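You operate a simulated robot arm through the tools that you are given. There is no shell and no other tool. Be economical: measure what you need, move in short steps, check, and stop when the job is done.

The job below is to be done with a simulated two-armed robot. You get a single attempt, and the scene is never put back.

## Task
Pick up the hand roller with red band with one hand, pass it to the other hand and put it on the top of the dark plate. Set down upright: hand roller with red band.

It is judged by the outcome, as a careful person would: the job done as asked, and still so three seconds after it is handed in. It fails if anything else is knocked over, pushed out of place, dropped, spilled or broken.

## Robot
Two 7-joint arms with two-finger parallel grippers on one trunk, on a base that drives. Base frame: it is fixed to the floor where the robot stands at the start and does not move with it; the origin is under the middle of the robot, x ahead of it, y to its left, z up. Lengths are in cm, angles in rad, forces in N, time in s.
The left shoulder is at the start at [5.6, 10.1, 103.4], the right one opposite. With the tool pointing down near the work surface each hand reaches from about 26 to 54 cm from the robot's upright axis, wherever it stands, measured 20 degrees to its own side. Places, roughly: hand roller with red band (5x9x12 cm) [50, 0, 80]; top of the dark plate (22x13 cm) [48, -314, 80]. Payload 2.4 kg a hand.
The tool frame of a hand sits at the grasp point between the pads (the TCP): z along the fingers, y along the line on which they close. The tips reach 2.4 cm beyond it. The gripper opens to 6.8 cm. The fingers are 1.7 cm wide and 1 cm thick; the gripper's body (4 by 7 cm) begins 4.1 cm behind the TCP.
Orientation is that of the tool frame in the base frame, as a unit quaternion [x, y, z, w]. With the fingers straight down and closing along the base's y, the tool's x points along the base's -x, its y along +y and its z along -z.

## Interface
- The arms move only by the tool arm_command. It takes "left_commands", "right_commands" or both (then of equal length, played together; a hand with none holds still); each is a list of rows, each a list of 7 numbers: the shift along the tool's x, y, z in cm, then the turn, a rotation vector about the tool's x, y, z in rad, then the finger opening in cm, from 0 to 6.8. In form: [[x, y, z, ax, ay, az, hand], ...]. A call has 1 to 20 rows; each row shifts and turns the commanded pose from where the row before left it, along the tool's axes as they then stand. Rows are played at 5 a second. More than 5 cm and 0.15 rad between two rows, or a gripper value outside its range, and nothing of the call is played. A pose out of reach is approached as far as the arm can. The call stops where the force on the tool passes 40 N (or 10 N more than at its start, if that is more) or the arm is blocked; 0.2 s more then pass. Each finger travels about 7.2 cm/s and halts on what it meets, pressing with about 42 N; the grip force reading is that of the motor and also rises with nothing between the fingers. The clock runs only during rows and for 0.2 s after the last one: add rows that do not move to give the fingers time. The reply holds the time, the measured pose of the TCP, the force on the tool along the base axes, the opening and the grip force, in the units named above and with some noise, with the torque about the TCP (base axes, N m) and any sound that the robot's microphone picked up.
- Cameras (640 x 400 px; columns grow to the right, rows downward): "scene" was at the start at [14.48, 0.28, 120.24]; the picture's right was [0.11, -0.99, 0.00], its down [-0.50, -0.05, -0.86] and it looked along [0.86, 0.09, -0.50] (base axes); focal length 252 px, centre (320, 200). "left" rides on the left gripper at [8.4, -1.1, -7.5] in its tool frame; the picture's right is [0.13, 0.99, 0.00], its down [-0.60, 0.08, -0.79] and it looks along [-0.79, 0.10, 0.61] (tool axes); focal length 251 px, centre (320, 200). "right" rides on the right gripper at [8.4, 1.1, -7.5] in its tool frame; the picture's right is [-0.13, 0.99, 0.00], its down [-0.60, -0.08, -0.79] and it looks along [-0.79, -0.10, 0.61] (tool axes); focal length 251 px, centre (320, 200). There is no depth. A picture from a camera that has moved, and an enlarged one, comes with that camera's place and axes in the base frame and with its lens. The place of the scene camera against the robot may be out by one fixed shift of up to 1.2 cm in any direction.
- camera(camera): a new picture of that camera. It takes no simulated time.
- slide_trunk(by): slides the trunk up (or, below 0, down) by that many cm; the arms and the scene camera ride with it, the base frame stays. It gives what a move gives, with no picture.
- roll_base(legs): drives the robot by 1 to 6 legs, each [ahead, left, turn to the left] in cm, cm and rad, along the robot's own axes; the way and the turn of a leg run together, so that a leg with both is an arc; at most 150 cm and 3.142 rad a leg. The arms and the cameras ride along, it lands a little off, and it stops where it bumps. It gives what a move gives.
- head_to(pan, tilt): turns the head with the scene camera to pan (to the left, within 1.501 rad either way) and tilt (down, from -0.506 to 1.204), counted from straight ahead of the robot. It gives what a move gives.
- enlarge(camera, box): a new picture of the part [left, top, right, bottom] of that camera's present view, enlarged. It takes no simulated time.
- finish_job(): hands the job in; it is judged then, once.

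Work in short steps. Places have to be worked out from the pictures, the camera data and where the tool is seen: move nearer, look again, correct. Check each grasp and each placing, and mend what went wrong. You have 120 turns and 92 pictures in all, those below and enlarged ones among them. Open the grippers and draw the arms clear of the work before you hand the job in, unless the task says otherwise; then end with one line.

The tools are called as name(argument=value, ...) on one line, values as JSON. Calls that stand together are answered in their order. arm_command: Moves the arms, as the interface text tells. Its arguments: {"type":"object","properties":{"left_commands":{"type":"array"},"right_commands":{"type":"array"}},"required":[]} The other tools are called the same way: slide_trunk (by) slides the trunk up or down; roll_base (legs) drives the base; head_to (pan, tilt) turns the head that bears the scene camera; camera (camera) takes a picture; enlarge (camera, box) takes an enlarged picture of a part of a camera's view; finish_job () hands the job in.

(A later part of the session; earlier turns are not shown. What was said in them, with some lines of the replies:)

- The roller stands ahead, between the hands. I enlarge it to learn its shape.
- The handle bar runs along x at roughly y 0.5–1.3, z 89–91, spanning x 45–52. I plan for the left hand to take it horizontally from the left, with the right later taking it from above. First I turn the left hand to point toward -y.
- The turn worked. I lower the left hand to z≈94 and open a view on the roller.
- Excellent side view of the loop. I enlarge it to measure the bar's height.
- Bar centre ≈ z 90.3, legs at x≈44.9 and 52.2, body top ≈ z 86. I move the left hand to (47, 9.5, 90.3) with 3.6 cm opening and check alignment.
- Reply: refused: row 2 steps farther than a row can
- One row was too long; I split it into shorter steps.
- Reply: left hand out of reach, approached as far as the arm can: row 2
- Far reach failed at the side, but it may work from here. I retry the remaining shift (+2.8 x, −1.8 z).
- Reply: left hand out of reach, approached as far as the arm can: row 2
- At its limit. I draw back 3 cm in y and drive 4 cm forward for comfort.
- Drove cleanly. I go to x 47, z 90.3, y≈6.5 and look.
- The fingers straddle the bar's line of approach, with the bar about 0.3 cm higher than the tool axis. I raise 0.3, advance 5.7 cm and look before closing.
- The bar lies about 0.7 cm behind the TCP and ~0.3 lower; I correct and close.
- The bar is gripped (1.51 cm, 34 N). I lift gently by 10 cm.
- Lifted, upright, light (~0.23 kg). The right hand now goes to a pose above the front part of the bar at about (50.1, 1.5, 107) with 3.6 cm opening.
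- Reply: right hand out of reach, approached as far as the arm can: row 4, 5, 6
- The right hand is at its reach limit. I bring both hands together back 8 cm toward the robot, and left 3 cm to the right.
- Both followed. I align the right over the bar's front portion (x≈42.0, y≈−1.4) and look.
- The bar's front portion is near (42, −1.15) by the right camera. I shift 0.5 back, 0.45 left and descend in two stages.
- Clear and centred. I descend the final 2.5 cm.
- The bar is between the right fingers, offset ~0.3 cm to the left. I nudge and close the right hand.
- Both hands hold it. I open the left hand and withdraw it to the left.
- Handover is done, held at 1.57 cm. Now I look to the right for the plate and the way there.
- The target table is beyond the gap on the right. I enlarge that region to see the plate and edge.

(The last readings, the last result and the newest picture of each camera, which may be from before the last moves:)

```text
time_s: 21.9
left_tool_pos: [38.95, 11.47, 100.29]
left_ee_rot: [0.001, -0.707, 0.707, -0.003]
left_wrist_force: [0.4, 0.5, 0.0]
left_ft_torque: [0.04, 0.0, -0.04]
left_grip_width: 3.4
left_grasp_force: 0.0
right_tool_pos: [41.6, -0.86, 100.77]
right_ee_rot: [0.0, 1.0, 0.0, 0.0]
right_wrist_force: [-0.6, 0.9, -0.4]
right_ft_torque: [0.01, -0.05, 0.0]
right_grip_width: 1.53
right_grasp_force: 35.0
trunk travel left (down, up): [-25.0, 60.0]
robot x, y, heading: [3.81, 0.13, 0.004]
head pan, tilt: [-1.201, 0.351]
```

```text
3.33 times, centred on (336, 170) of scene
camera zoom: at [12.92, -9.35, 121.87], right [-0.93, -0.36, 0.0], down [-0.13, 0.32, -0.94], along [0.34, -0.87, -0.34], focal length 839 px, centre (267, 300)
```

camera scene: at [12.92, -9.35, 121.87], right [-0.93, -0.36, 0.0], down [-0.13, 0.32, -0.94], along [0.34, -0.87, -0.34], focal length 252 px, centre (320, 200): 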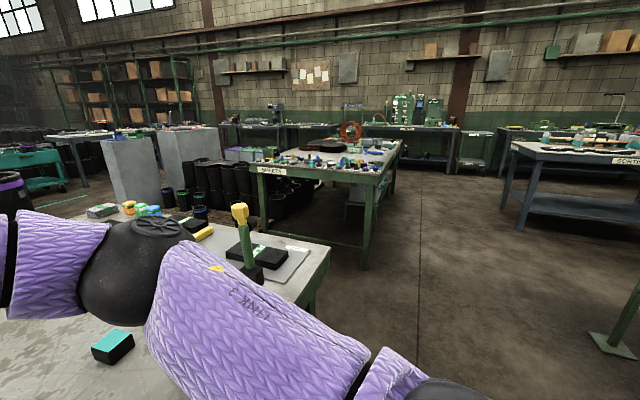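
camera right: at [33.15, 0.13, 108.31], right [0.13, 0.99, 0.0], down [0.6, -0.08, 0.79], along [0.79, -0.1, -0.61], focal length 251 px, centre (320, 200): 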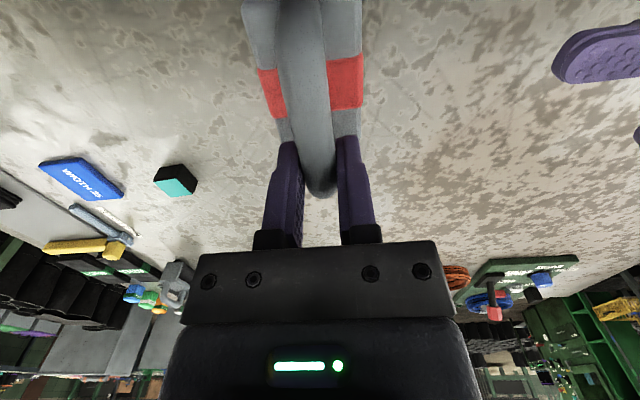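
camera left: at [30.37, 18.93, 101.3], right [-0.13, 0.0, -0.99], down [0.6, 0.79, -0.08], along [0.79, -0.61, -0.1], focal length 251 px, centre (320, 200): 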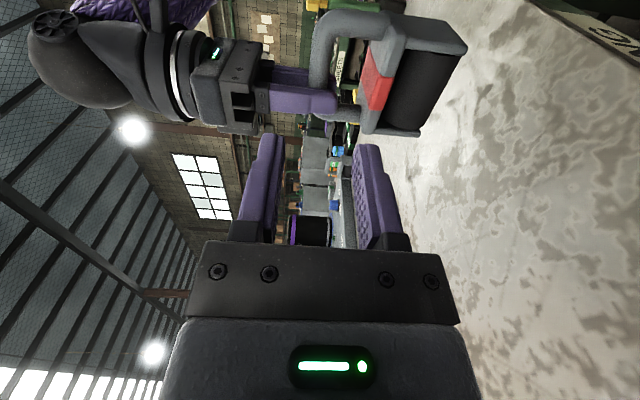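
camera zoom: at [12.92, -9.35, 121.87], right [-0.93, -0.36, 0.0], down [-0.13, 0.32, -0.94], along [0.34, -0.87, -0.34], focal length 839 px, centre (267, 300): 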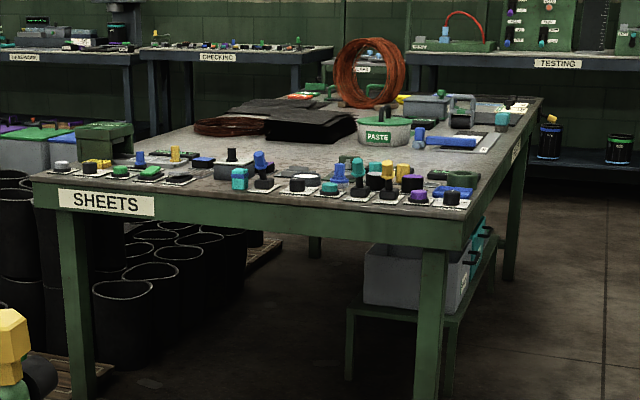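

The target table's aisle edge is x≈34, like this one, and the aisle is free. I back up 20 cm, and strafe right in two legs.

roll_base(legs=[[-20, 0, 0], [0, -100, 0], [0, -100, 0]])

head_to(pan=-0.9, tilt=0.4)

camera(camera="scene")

camera(camera="right")

```text
time_s: 33.1
left_tool_pos: [20.8, -187.23, 100.24]
left_ee_rot: [-0.01, 0.707, -0.707, 0.009]
left_wrist_force: [-0.1, 0.9, -0.4]
left_ft_torque: [0.03, -0.04, -0.01]
left_grip_width: 3.39
left_grasp_force: 0.1
right_tool_pos: [23.92, -199.38, 100.79]
right_ee_rot: [-0.013, 1.0, 0.001, 0.0]
right_wrist_force: [-0.8, -0.4, 0.2]
right_ft_torque: [0.01, -0.03, 0.02]
right_grip_width: 1.57
right_grasp_force: 34.9
trunk travel left (down, up): [-25.0, 60.0]
robot x, y, heading: [-13.97, -199.57, 0.029]
head pan, tilt: [-1.201, 0.351]
```

```text
time_s: 33.9
left_tool_pos: [20.86, -187.3, 100.24]
left_ee_rot: [0.01, -0.707, 0.707, -0.01]
left_wrist_force: [-0.7, 0.4, 0.6]
left_ft_torque: [0.02, -0.04, 0.01]
left_grip_width: 3.39
left_grasp_force: 0.0
right_tool_pos: [23.94, -199.49, 100.9]
right_ee_rot: [-0.012, 1.0, 0.0, -0.001]
right_wrist_force: [-0.1, -1.1, 0.2]
right_ft_torque: [0.03, -0.04, 0.01]
right_grip_width: 1.56
right_grasp_force: 34.3
trunk travel left (down, up): [-25.0, 60.0]
robot x, y, heading: [-13.49, -199.56, 0.026]
head pan, tilt: [-0.901, 0.4]
```

```text
54 pictures are left
camera scene: at [-2.22, -207.19, 121.41], right [-0.77, -0.64, 0.0], down [-0.25, 0.3, -0.92], along [0.59, -0.71, -0.39], focal length 252 px, centre (320, 200)
```

scene: 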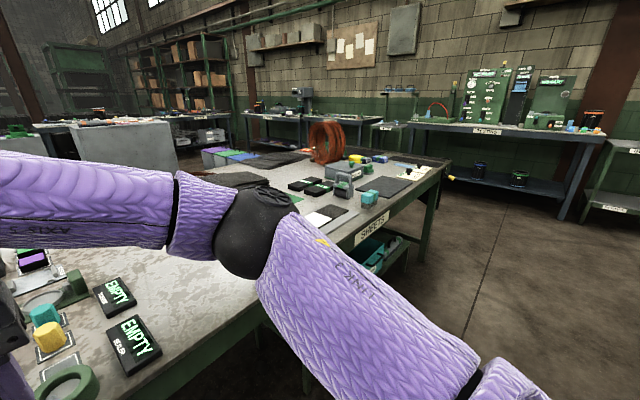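

```text
53 pictures are left
camera right: at [15.45, -198.71, 108.3], right [0.1, 0.99, 0.0], down [0.61, -0.06, 0.79], along [0.79, -0.08, -0.61], focal length 251 px, centre (320, 200)
```

right: 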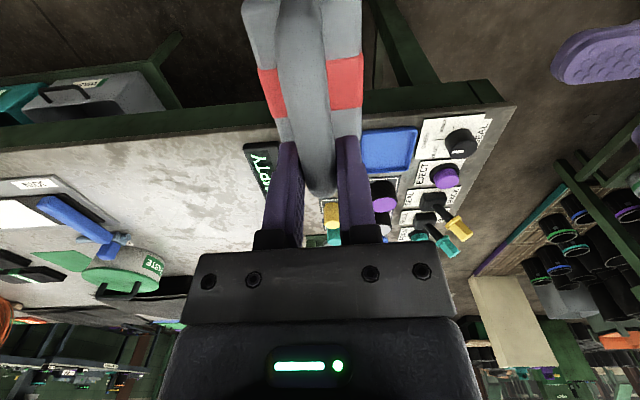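

The dark plate shows at about (47, −315). Continue 102 cm right, taking out the small heading error.

roll_base(legs=[[0, -102, -0.026]])

head_to(pan=-0.25, tilt=0.65)

camera(camera="scene")

camera(camera="right")

```text
time_s: 39.0
left_tool_pos: [23.07, -285.77, 100.21]
left_ee_rot: [0.008, -0.707, 0.707, -0.008]
left_wrist_force: [0.0, -0.2, 0.6]
left_ft_torque: [0.01, 0.0, 0.03]
left_grip_width: 3.41
left_grasp_force: 0.1
right_tool_pos: [26.11, -298.0, 100.9]
right_ee_rot: [-0.009, 1.0, 0.0, 0.0]
right_wrist_force: [-0.4, 0.4, -0.8]
right_ft_torque: [0.05, -0.02, 0.01]
right_grip_width: 1.51
right_grasp_force: 34.5
trunk travel left (down, up): [-25.0, 60.0]
robot x, y, heading: [-11.73, -297.54, 0.021]
head pan, tilt: [-0.901, 0.4]
```

```text
time_s: 40.0
left_tool_pos: [23.18, -285.64, 100.11]
left_ee_rot: [-0.007, 0.707, -0.707, 0.007]
left_wrist_force: [-0.9, -0.2, 0.8]
left_ft_torque: [-0.02, 0.0, -0.02]
left_grip_width: 3.41
left_grasp_force: 0.1
right_tool_pos: [26.12, -297.97, 100.8]
right_ee_rot: [-0.009, 1.0, 0.0, 0.0]
right_wrist_force: [0.2, -0.1, -0.3]
right_ft_torque: [0.01, -0.08, 0.01]
right_grip_width: 1.57
right_grasp_force: 34.7
trunk travel left (down, up): [-25.0, 60.0]
robot x, y, heading: [-11.54, -298.05, 0.021]
head pan, tilt: [-0.25, 0.649]
```

```text
52 pictures are left
camera scene: at [2.47, -300.37, 119.16], right [-0.23, -0.97, 0.0], down [-0.59, 0.14, -0.8], along [0.78, -0.18, -0.6], focal length 252 px, centre (320, 200)
```

scene: 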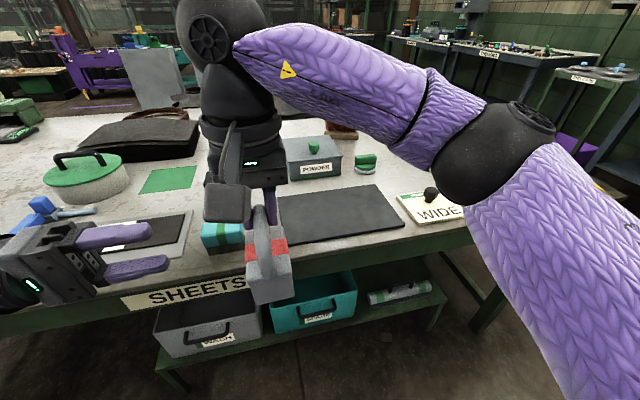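

```text
51 pictures are left
camera right: at [17.63, -297.18, 108.3], right [0.11, 0.99, 0.0], down [0.61, -0.07, 0.79], along [0.79, -0.09, -0.61], focal length 251 px, centre (320, 200)
```

right: 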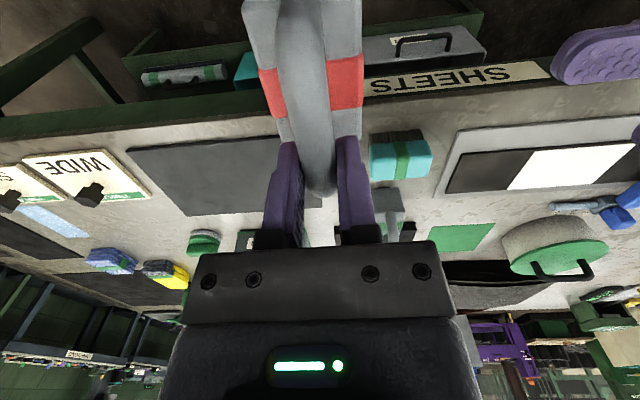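

Plate centre works out at about (47.7, −315), long side along y. Before approaching, I raise both hands and shift the right hand 14 cm to its right, clear of the teal block.

arm_command(left_commands=[[0, -3, 0, 0, 0, 0, 3.4], [0, -3, 0, 0, 0, 0, 3.4], [0, 0, 0, 0, 0, 0, 3.4], [0, 0, 0, 0, 0, 0, 3.4], [0, 0, 0, 0, 0, 0, 3.4]], right_commands=[[0, -2, -1.5, 0, 0, 0, 0.5], [0, -4, -1.5, 0, 0, 0, 0.5], [0, -4, 0, 0, 0, 0, 0.5], [0, -4, 0, 0, 0, 0, 0.5], [0, 0, 0, 0, 0, 0, 0.5]])

roll_base(legs=[[16, -2, -0.02]])

camera(camera="scene")

camera(camera="right")

camera(camera="left")

```text
time_s: 41.2
left_tool_pos: [22.88, -285.76, 106.08]
left_ee_rot: [0.007, -0.707, 0.707, -0.008]
left_wrist_force: [0.1, -0.4, -0.5]
left_ft_torque: [-0.03, -0.01, 0.01]
left_grip_width: 3.39
left_grasp_force: 0.1
right_tool_pos: [26.41, -312.49, 104.24]
right_ee_rot: [-0.009, 1.0, 0.0, 0.001]
right_wrist_force: [0.7, -0.8, -2.9]
right_ft_torque: [0.0, -0.03, -0.04]
right_grip_width: 1.53
right_grasp_force: 34.7
trunk travel left (down, up): [-25.0, 60.0]
robot x, y, heading: [-11.38, -298.03, 0.017]
head pan, tilt: [-0.25, 0.649]
```

```text
time_s: 42.7
left_tool_pos: [39.28, -288.06, 106.1]
left_ee_rot: [-0.001, 0.707, -0.707, 0.0]
left_wrist_force: [-1.2, 0.1, -0.3]
left_ft_torque: [0.0, -0.03, 0.02]
left_grip_width: 3.41
left_grasp_force: 0.0
right_tool_pos: [42.27, -314.9, 104.22]
right_ee_rot: [0.0, 1.0, 0.0, 0.0]
right_wrist_force: [0.0, 0.1, -2.6]
right_ft_torque: [0.0, -0.06, -0.02]
right_grip_width: 1.59
right_grasp_force: 35.1
trunk travel left (down, up): [-25.0, 60.0]
robot x, y, heading: [4.96, -299.48, -0.002]
head pan, tilt: [-0.25, 0.649]
```

```text
50 pictures are left
camera scene: at [18.6, -302.51, 119.16], right [-0.25, -0.97, 0.0], down [-0.59, 0.15, -0.8], along [0.77, -0.2, -0.61], focal length 252 px, centre (320, 200)
```

scene: 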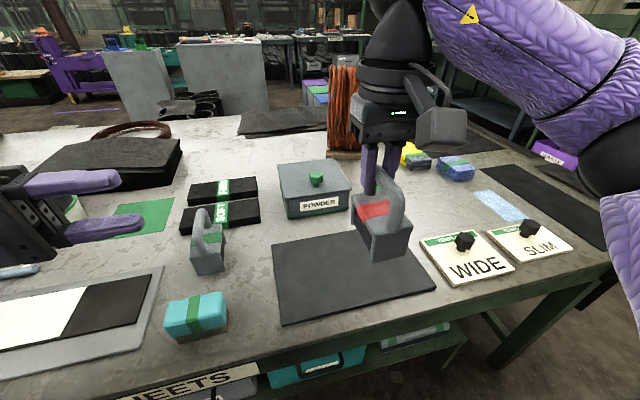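

```text
49 pictures are left
camera right: at [33.85, -313.86, 111.69], right [0.13, 0.99, 0.0], down [0.6, -0.08, 0.79], along [0.79, -0.1, -0.61], focal length 251 px, centre (320, 200)
```

right: 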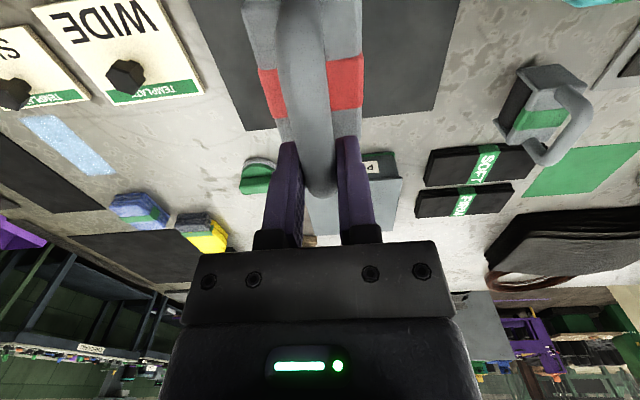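

```text
48 pictures are left
camera left: at [30.79, -280.75, 107.23], right [-0.13, 0.0, -0.99], down [0.6, 0.79, -0.08], along [0.79, -0.61, -0.1], focal length 251 px, centre (320, 200)
```

left: 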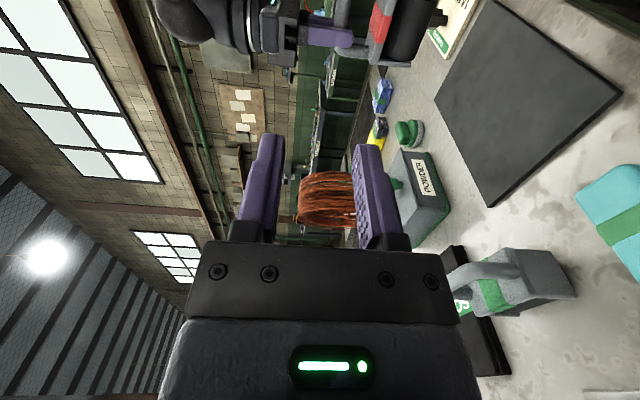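

The plate spans about x 38–56, y −328…−302, centre ≈ (47.4, −315). I move the right hand forward 6.5 cm, then lower to bottom ≈2 cm above the plate.

arm_command(right_commands=[[-2.5, 0, 0, 0, 0, 0, 0.5], [-2, 0, 0, 0, 0, 0, 0.5], [-2, 0, 0, 0, 0, 0, 0.5], [0, 0, 3, 0, 0, 0, 0.5], [0, 0, 3, 0, 0, 0, 0.5], [0, 0, 3, 0, 0, 0, 0.5], [0, 0, 2, 0, 0, 0, 0.5], [0, 0, 0, 0, 0, 0, 0.5]])

camera(camera="scene")

camera(camera="left")

```text
time_s: 44.5
left_tool_pos: [39.16, -288.2, 106.24]
left_ee_rot: [0.001, -0.707, 0.708, -0.001]
left_wrist_force: [0.1, 0.1, -0.2]
left_ft_torque: [0.01, -0.02, -0.01]
left_grip_width: 3.39
left_grasp_force: 0.1
right_tool_pos: [48.69, -314.65, 93.32]
right_ee_rot: [0.0, 1.0, 0.0, 0.0]
right_wrist_force: [0.7, -0.5, -2.5]
right_ft_torque: [-0.01, -0.05, 0.02]
right_grip_width: 1.52
right_grasp_force: 35.4
trunk travel left (down, up): [-25.0, 60.0]
robot x, y, heading: [4.3, -299.49, -0.001]
head pan, tilt: [-0.25, 0.649]
```

```text
47 pictures are left
camera scene: at [18.59, -302.5, 119.16], right [-0.25, -0.97, 0.0], down [-0.59, 0.15, -0.8], along [0.77, -0.2, -0.6], focal length 252 px, centre (320, 200)
```

scene: 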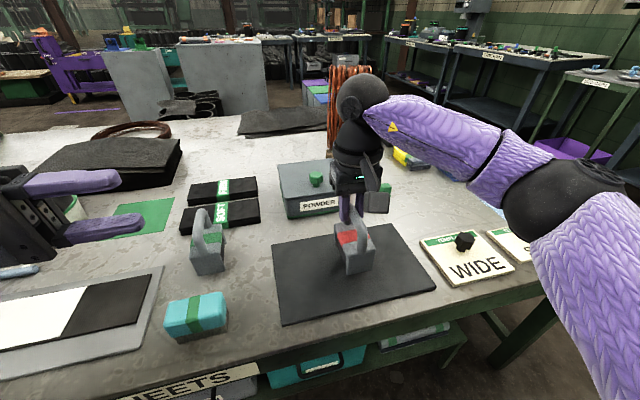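

```text
46 pictures are left
camera left: at [30.78, -280.75, 107.23], right [-0.13, 0.0, -0.99], down [0.6, 0.79, -0.08], along [0.79, -0.61, -0.1], focal length 251 px, centre (320, 200)
```

left: 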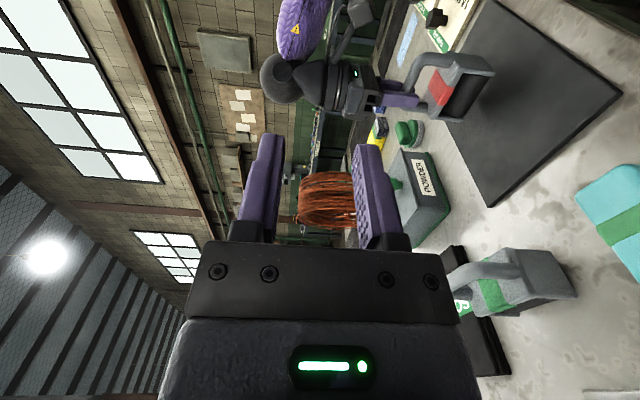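

Roller is over the plate centre. I enlarge to check it hangs level.

enlarge(camera="left", box=[370, 20, 530, 145])

enlarge(camera="scene", box=[270, 180, 430, 305])

```text
3.20 times, centred on (450, 82) of left
camera zoom: at [30.78, -280.75, 107.23], right [-0.13, 0.0, -0.99], down [0.6, 0.79, -0.08], along [0.79, -0.61, -0.1], focal length 805 px, centre (-96, 576)
```

zoom: 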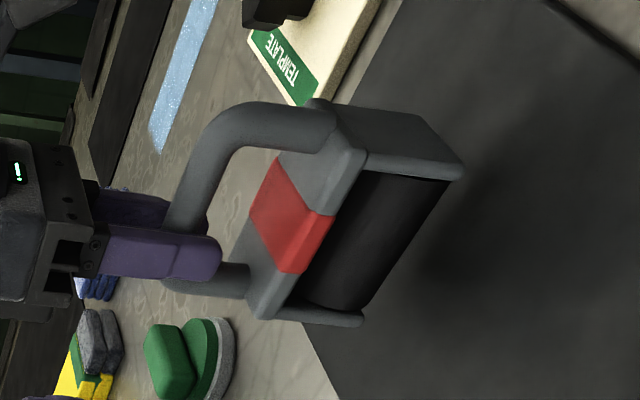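

```text
3.20 times, centred on (350, 242) of scene
camera zoom: at [18.59, -302.5, 119.16], right [-0.25, -0.97, 0.0], down [-0.59, 0.15, -0.8], along [0.77, -0.2, -0.6], focal length 805 px, centre (224, 64)
```

zoom: 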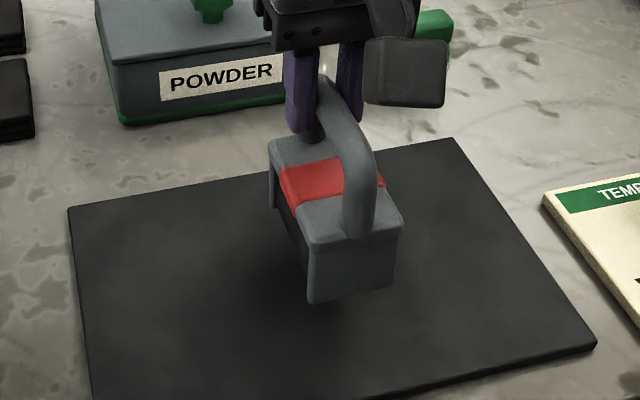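

It hangs level. I lower 1.5 cm, then creep.

arm_command(right_commands=[[0, 0, 0.5, 0, 0, 0, 0.5], [0, 0, 0.5, 0, 0, 0, 0.5], [0, 0, 0.4, 0, 0, 0, 0.5], [0, 0, 0, 0, 0, 0, 0.5]])

enlarge(camera="left", box=[370, 20, 530, 145])

```text
time_s: 45.5
left_tool_pos: [39.2, -288.14, 106.05]
left_ee_rot: [0.0, -0.707, 0.707, -0.001]
left_wrist_force: [-1.0, 1.0, 1.3]
left_ft_torque: [-0.01, 0.02, -0.02]
left_grip_width: 3.41
left_grasp_force: 0.1
right_tool_pos: [48.86, -314.63, 91.75]
right_ee_rot: [0.0, 1.0, 0.0, 0.0]
right_wrist_force: [0.1, -0.3, -3.5]
right_ft_torque: [-0.02, -0.05, 0.01]
right_grip_width: 1.52
right_grasp_force: 34.0
trunk travel left (down, up): [-25.0, 60.0]
robot x, y, heading: [4.51, -299.65, 0.0]
head pan, tilt: [-0.25, 0.649]
```

```text
3.20 times, centred on (450, 82) of left
camera zoom: at [30.78, -280.75, 107.23], right [-0.13, 0.0, -0.99], down [0.6, 0.79, -0.08], along [0.79, -0.61, -0.1], focal length 805 px, centre (-96, 576)
```

zoom: 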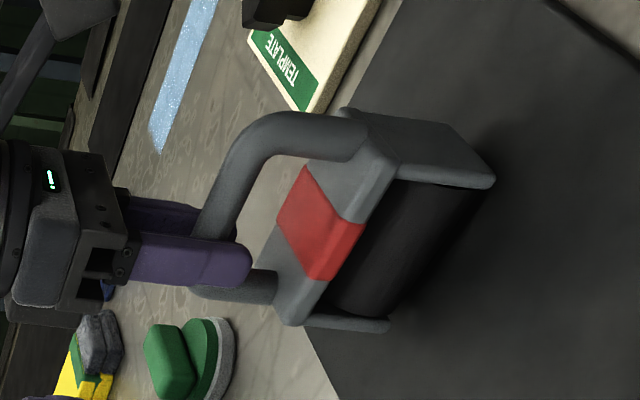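

Still a visible gap beneath; creep in 0.3 cm rows while watching force.

arm_command(right_commands=[[0, 0, 0.25, 0, 0, 0, 0.5], [0, 0, 0.25, 0, 0, 0, 0.5], [0, 0, 0, 0, 0, 0, 0.5]])

```text
time_s: 46.3
left_tool_pos: [39.21, -288.17, 106.35]
left_ee_rot: [0.001, -0.707, 0.707, -0.001]
left_wrist_force: [0.0, -0.1, -0.3]
left_ft_torque: [0.01, 0.02, -0.03]
left_grip_width: 3.39
left_grasp_force: 0.1
right_tool_pos: [48.73, -314.85, 91.37]
right_ee_rot: [0.0, 1.0, -0.001, 0.002]
right_wrist_force: [6.4, -6.0, 29.6]
right_ft_torque: [-0.06, -0.13, 0.01]
right_grip_width: 1.58
right_grasp_force: 34.9
trunk travel left (down, up): [-25.0, 60.0]
robot x, y, heading: [4.48, -299.49, 0.002]
head pan, tilt: [-0.25, 0.649]
```

Contact with the plate (force up 30 N). I ease 0.2 cm up and look before opening.

arm_command(right_commands=[[0, 0, -0.2, 0, 0, 0, 0.5], [0, 0, 0, 0, 0, 0, 0.5]])

enlarge(camera="left", box=[370, 20, 530, 145])

enlarge(camera="scene", box=[270, 180, 430, 305])

```text
time_s: 46.9
left_tool_pos: [39.2, -288.09, 106.14]
left_ee_rot: [-0.002, 0.707, -0.707, 0.001]
left_wrist_force: [-0.6, -0.5, 0.0]
left_ft_torque: [-0.01, -0.01, 0.01]
left_grip_width: 3.38
left_grasp_force: 0.1
right_tool_pos: [48.78, -314.79, 91.49]
right_ee_rot: [-0.001, 1.0, 0.0, -0.002]
right_wrist_force: [0.6, -1.7, 1.3]
right_ft_torque: [-0.03, -0.26, -0.07]
right_grip_width: 1.53
right_grasp_force: 33.8
trunk travel left (down, up): [-25.0, 60.0]
robot x, y, heading: [5.01, -299.67, 0.007]
head pan, tilt: [-0.25, 0.649]
```

```text
3.20 times, centred on (450, 82) of left
camera zoom: at [30.76, -280.74, 107.21], right [-0.13, 0.0, -0.99], down [0.6, 0.79, -0.08], along [0.79, -0.61, -0.1], focal length 805 px, centre (-96, 576)
```

zoom: 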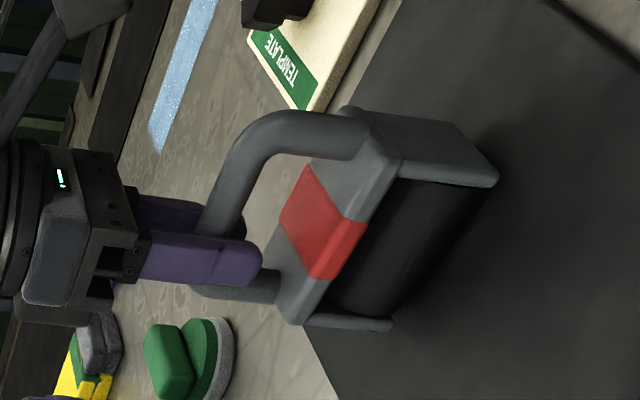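

```text
3.20 times, centred on (350, 242) of scene
camera zoom: at [18.57, -302.5, 119.14], right [-0.25, -0.97, 0.0], down [-0.59, 0.15, -0.8], along [0.77, -0.2, -0.6], focal length 805 px, centre (224, 64)
```

zoom: 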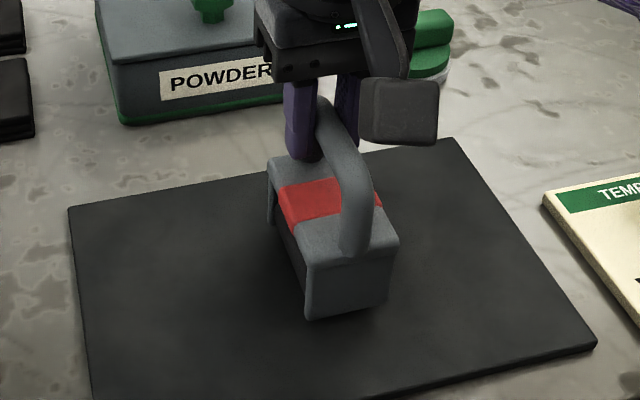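

Supported and level. I open the right hand gently, then rise straight up.

arm_command(right_commands=[[0, 0, 0, 0, 0, 0, 1.8], [0, 0, 0, 0, 0, 0, 2.6], [0, 0, 0, 0, 0, 0, 3.6], [0, 0, 0, 0, 0, 0, 3.6], [0, 0, 0, 0, 0, 0, 3.6]])

camera(camera="right")

```text
time_s: 48.1
left_tool_pos: [39.26, -288.12, 106.11]
left_ee_rot: [0.001, -0.707, 0.707, 0.0]
left_wrist_force: [0.2, 0.2, -0.8]
left_ft_torque: [-0.02, 0.02, 0.03]
left_grip_width: 3.43
left_grasp_force: 0.0
right_tool_pos: [48.74, -314.81, 91.56]
right_ee_rot: [0.0, 1.0, 0.0, -0.001]
right_wrist_force: [0.1, 0.0, -0.1]
right_ft_torque: [0.01, -0.01, -0.03]
right_grip_width: 3.6
right_grasp_force: 0.0
trunk travel left (down, up): [-25.0, 60.0]
robot x, y, heading: [4.64, -299.91, -0.0]
head pan, tilt: [-0.25, 0.649]
```

```text
40 pictures are left
camera right: at [40.33, -313.82, 98.99], right [0.13, 0.99, 0.0], down [0.6, -0.08, 0.79], along [0.79, -0.1, -0.61], focal length 251 px, centre (320, 200)
```

right: 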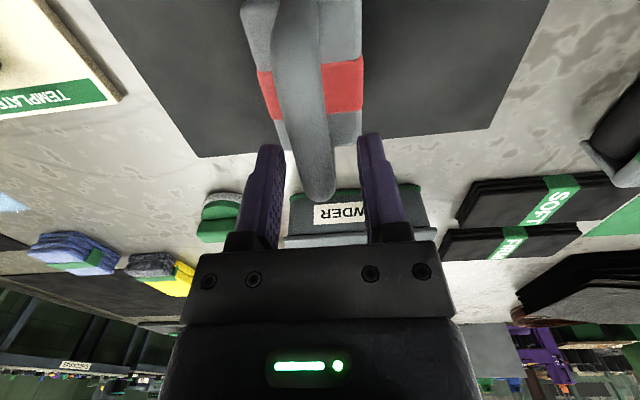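

Fingers are clear of the bar on both sides; I raise the hand straight up 13 cm, then drive the robot back.

arm_command(right_commands=[[0, 0, -1, 0, 0, 0, 3.6], [0, 0, -2, 0, 0, 0, 3.6], [0, 0, -3, 0, 0, 0, 3.6], [0, 0, -3.5, 0, 0, 0, 3.6], [0, 0, -3.5, 0, 0, 0, 3.6], [0, 0, 0, 0, 0, 0, 6]], left_commands=[[0, 0, 0, 0, 0, 0, 3.4], [0, 0, 0, 0, 0, 0, 3.4], [0, 0, 0, 0, 0, 0, 3.4], [0, 0, 0, 0, 0, 0, 3.4], [0, 0, 0, 0, 0, 0, 5], [0, 0, 0, 0, 0, 0, 6]])

roll_base(legs=[[-20, 0, 0]])

camera(camera="scene")

enlarge(camera="left", box=[320, 40, 520, 165])

```text
time_s: 49.5
left_tool_pos: [39.28, -288.05, 106.14]
left_ee_rot: [0.0, -0.707, 0.707, -0.001]
left_wrist_force: [0.5, 0.3, 0.0]
left_ft_torque: [0.03, 0.0, 0.02]
left_grip_width: 6.01
left_grasp_force: 0.1
right_tool_pos: [48.74, -314.91, 104.67]
right_ee_rot: [0.0, 1.0, 0.001, 0.0]
right_wrist_force: [0.7, -0.3, 0.3]
right_ft_torque: [0.0, -0.01, -0.02]
right_grip_width: 5.99
right_grasp_force: 0.0
trunk travel left (down, up): [-25.0, 60.0]
robot x, y, heading: [4.56, -299.78, 0.0]
head pan, tilt: [-0.25, 0.649]
```

```text
time_s: 51.1
left_tool_pos: [18.46, -288.1, 106.15]
left_ee_rot: [-0.001, 0.708, -0.707, 0.003]
left_wrist_force: [-1.1, 0.0, -0.4]
left_ft_torque: [0.0, 0.03, 0.03]
left_grip_width: 6.01
left_grasp_force: 0.1
right_tool_pos: [28.06, -314.82, 104.55]
right_ee_rot: [-0.001, 1.0, 0.0, 0.0]
right_wrist_force: [0.7, 0.1, 0.2]
right_ft_torque: [-0.01, -0.01, 0.0]
right_grip_width: 6.03
right_grasp_force: 0.1
trunk travel left (down, up): [-25.0, 60.0]
robot x, y, heading: [-15.96, -299.72, 0.003]
head pan, tilt: [-0.25, 0.649]
```

```text
39 pictures are left
camera scene: at [-2.06, -302.51, 119.16], right [-0.24, -0.97, 0.0], down [-0.59, 0.15, -0.8], along [0.77, -0.19, -0.6], focal length 252 px, centre (320, 200)
```

scene: 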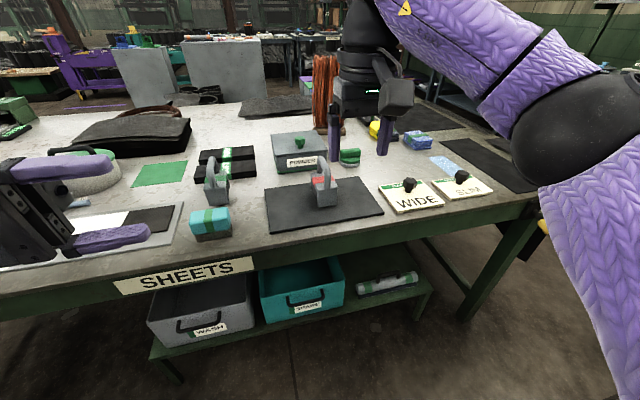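

```text
3.20 times, centred on (420, 102) of left
camera zoom: at [10.09, -280.73, 107.24], right [-0.13, 0.0, -0.99], down [0.6, 0.8, -0.08], along [0.79, -0.61, -0.1], focal length 805 px, centre (0, 512)
```

zoom: 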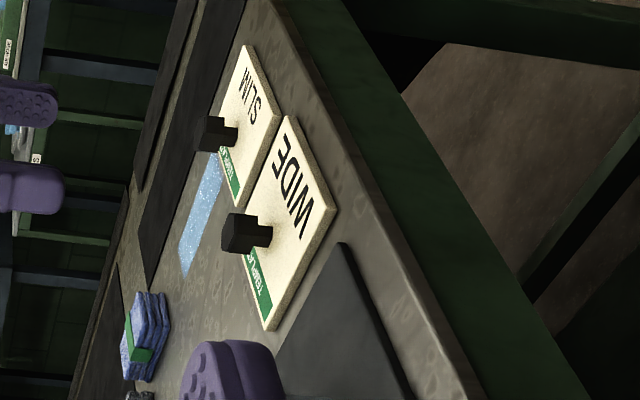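

The roller stands upright in the middle of the plate, nothing else has been disturbed, and the arms are clear with the grippers open. I hand the job in.

finish_job()

```text
The job is handed in.
```

The left hand picked up the red-banded hand roller and passed it in the air to the right hand. The right hand set it upright in the middle of the dark plate, and nothing else was seen to be disturbed.
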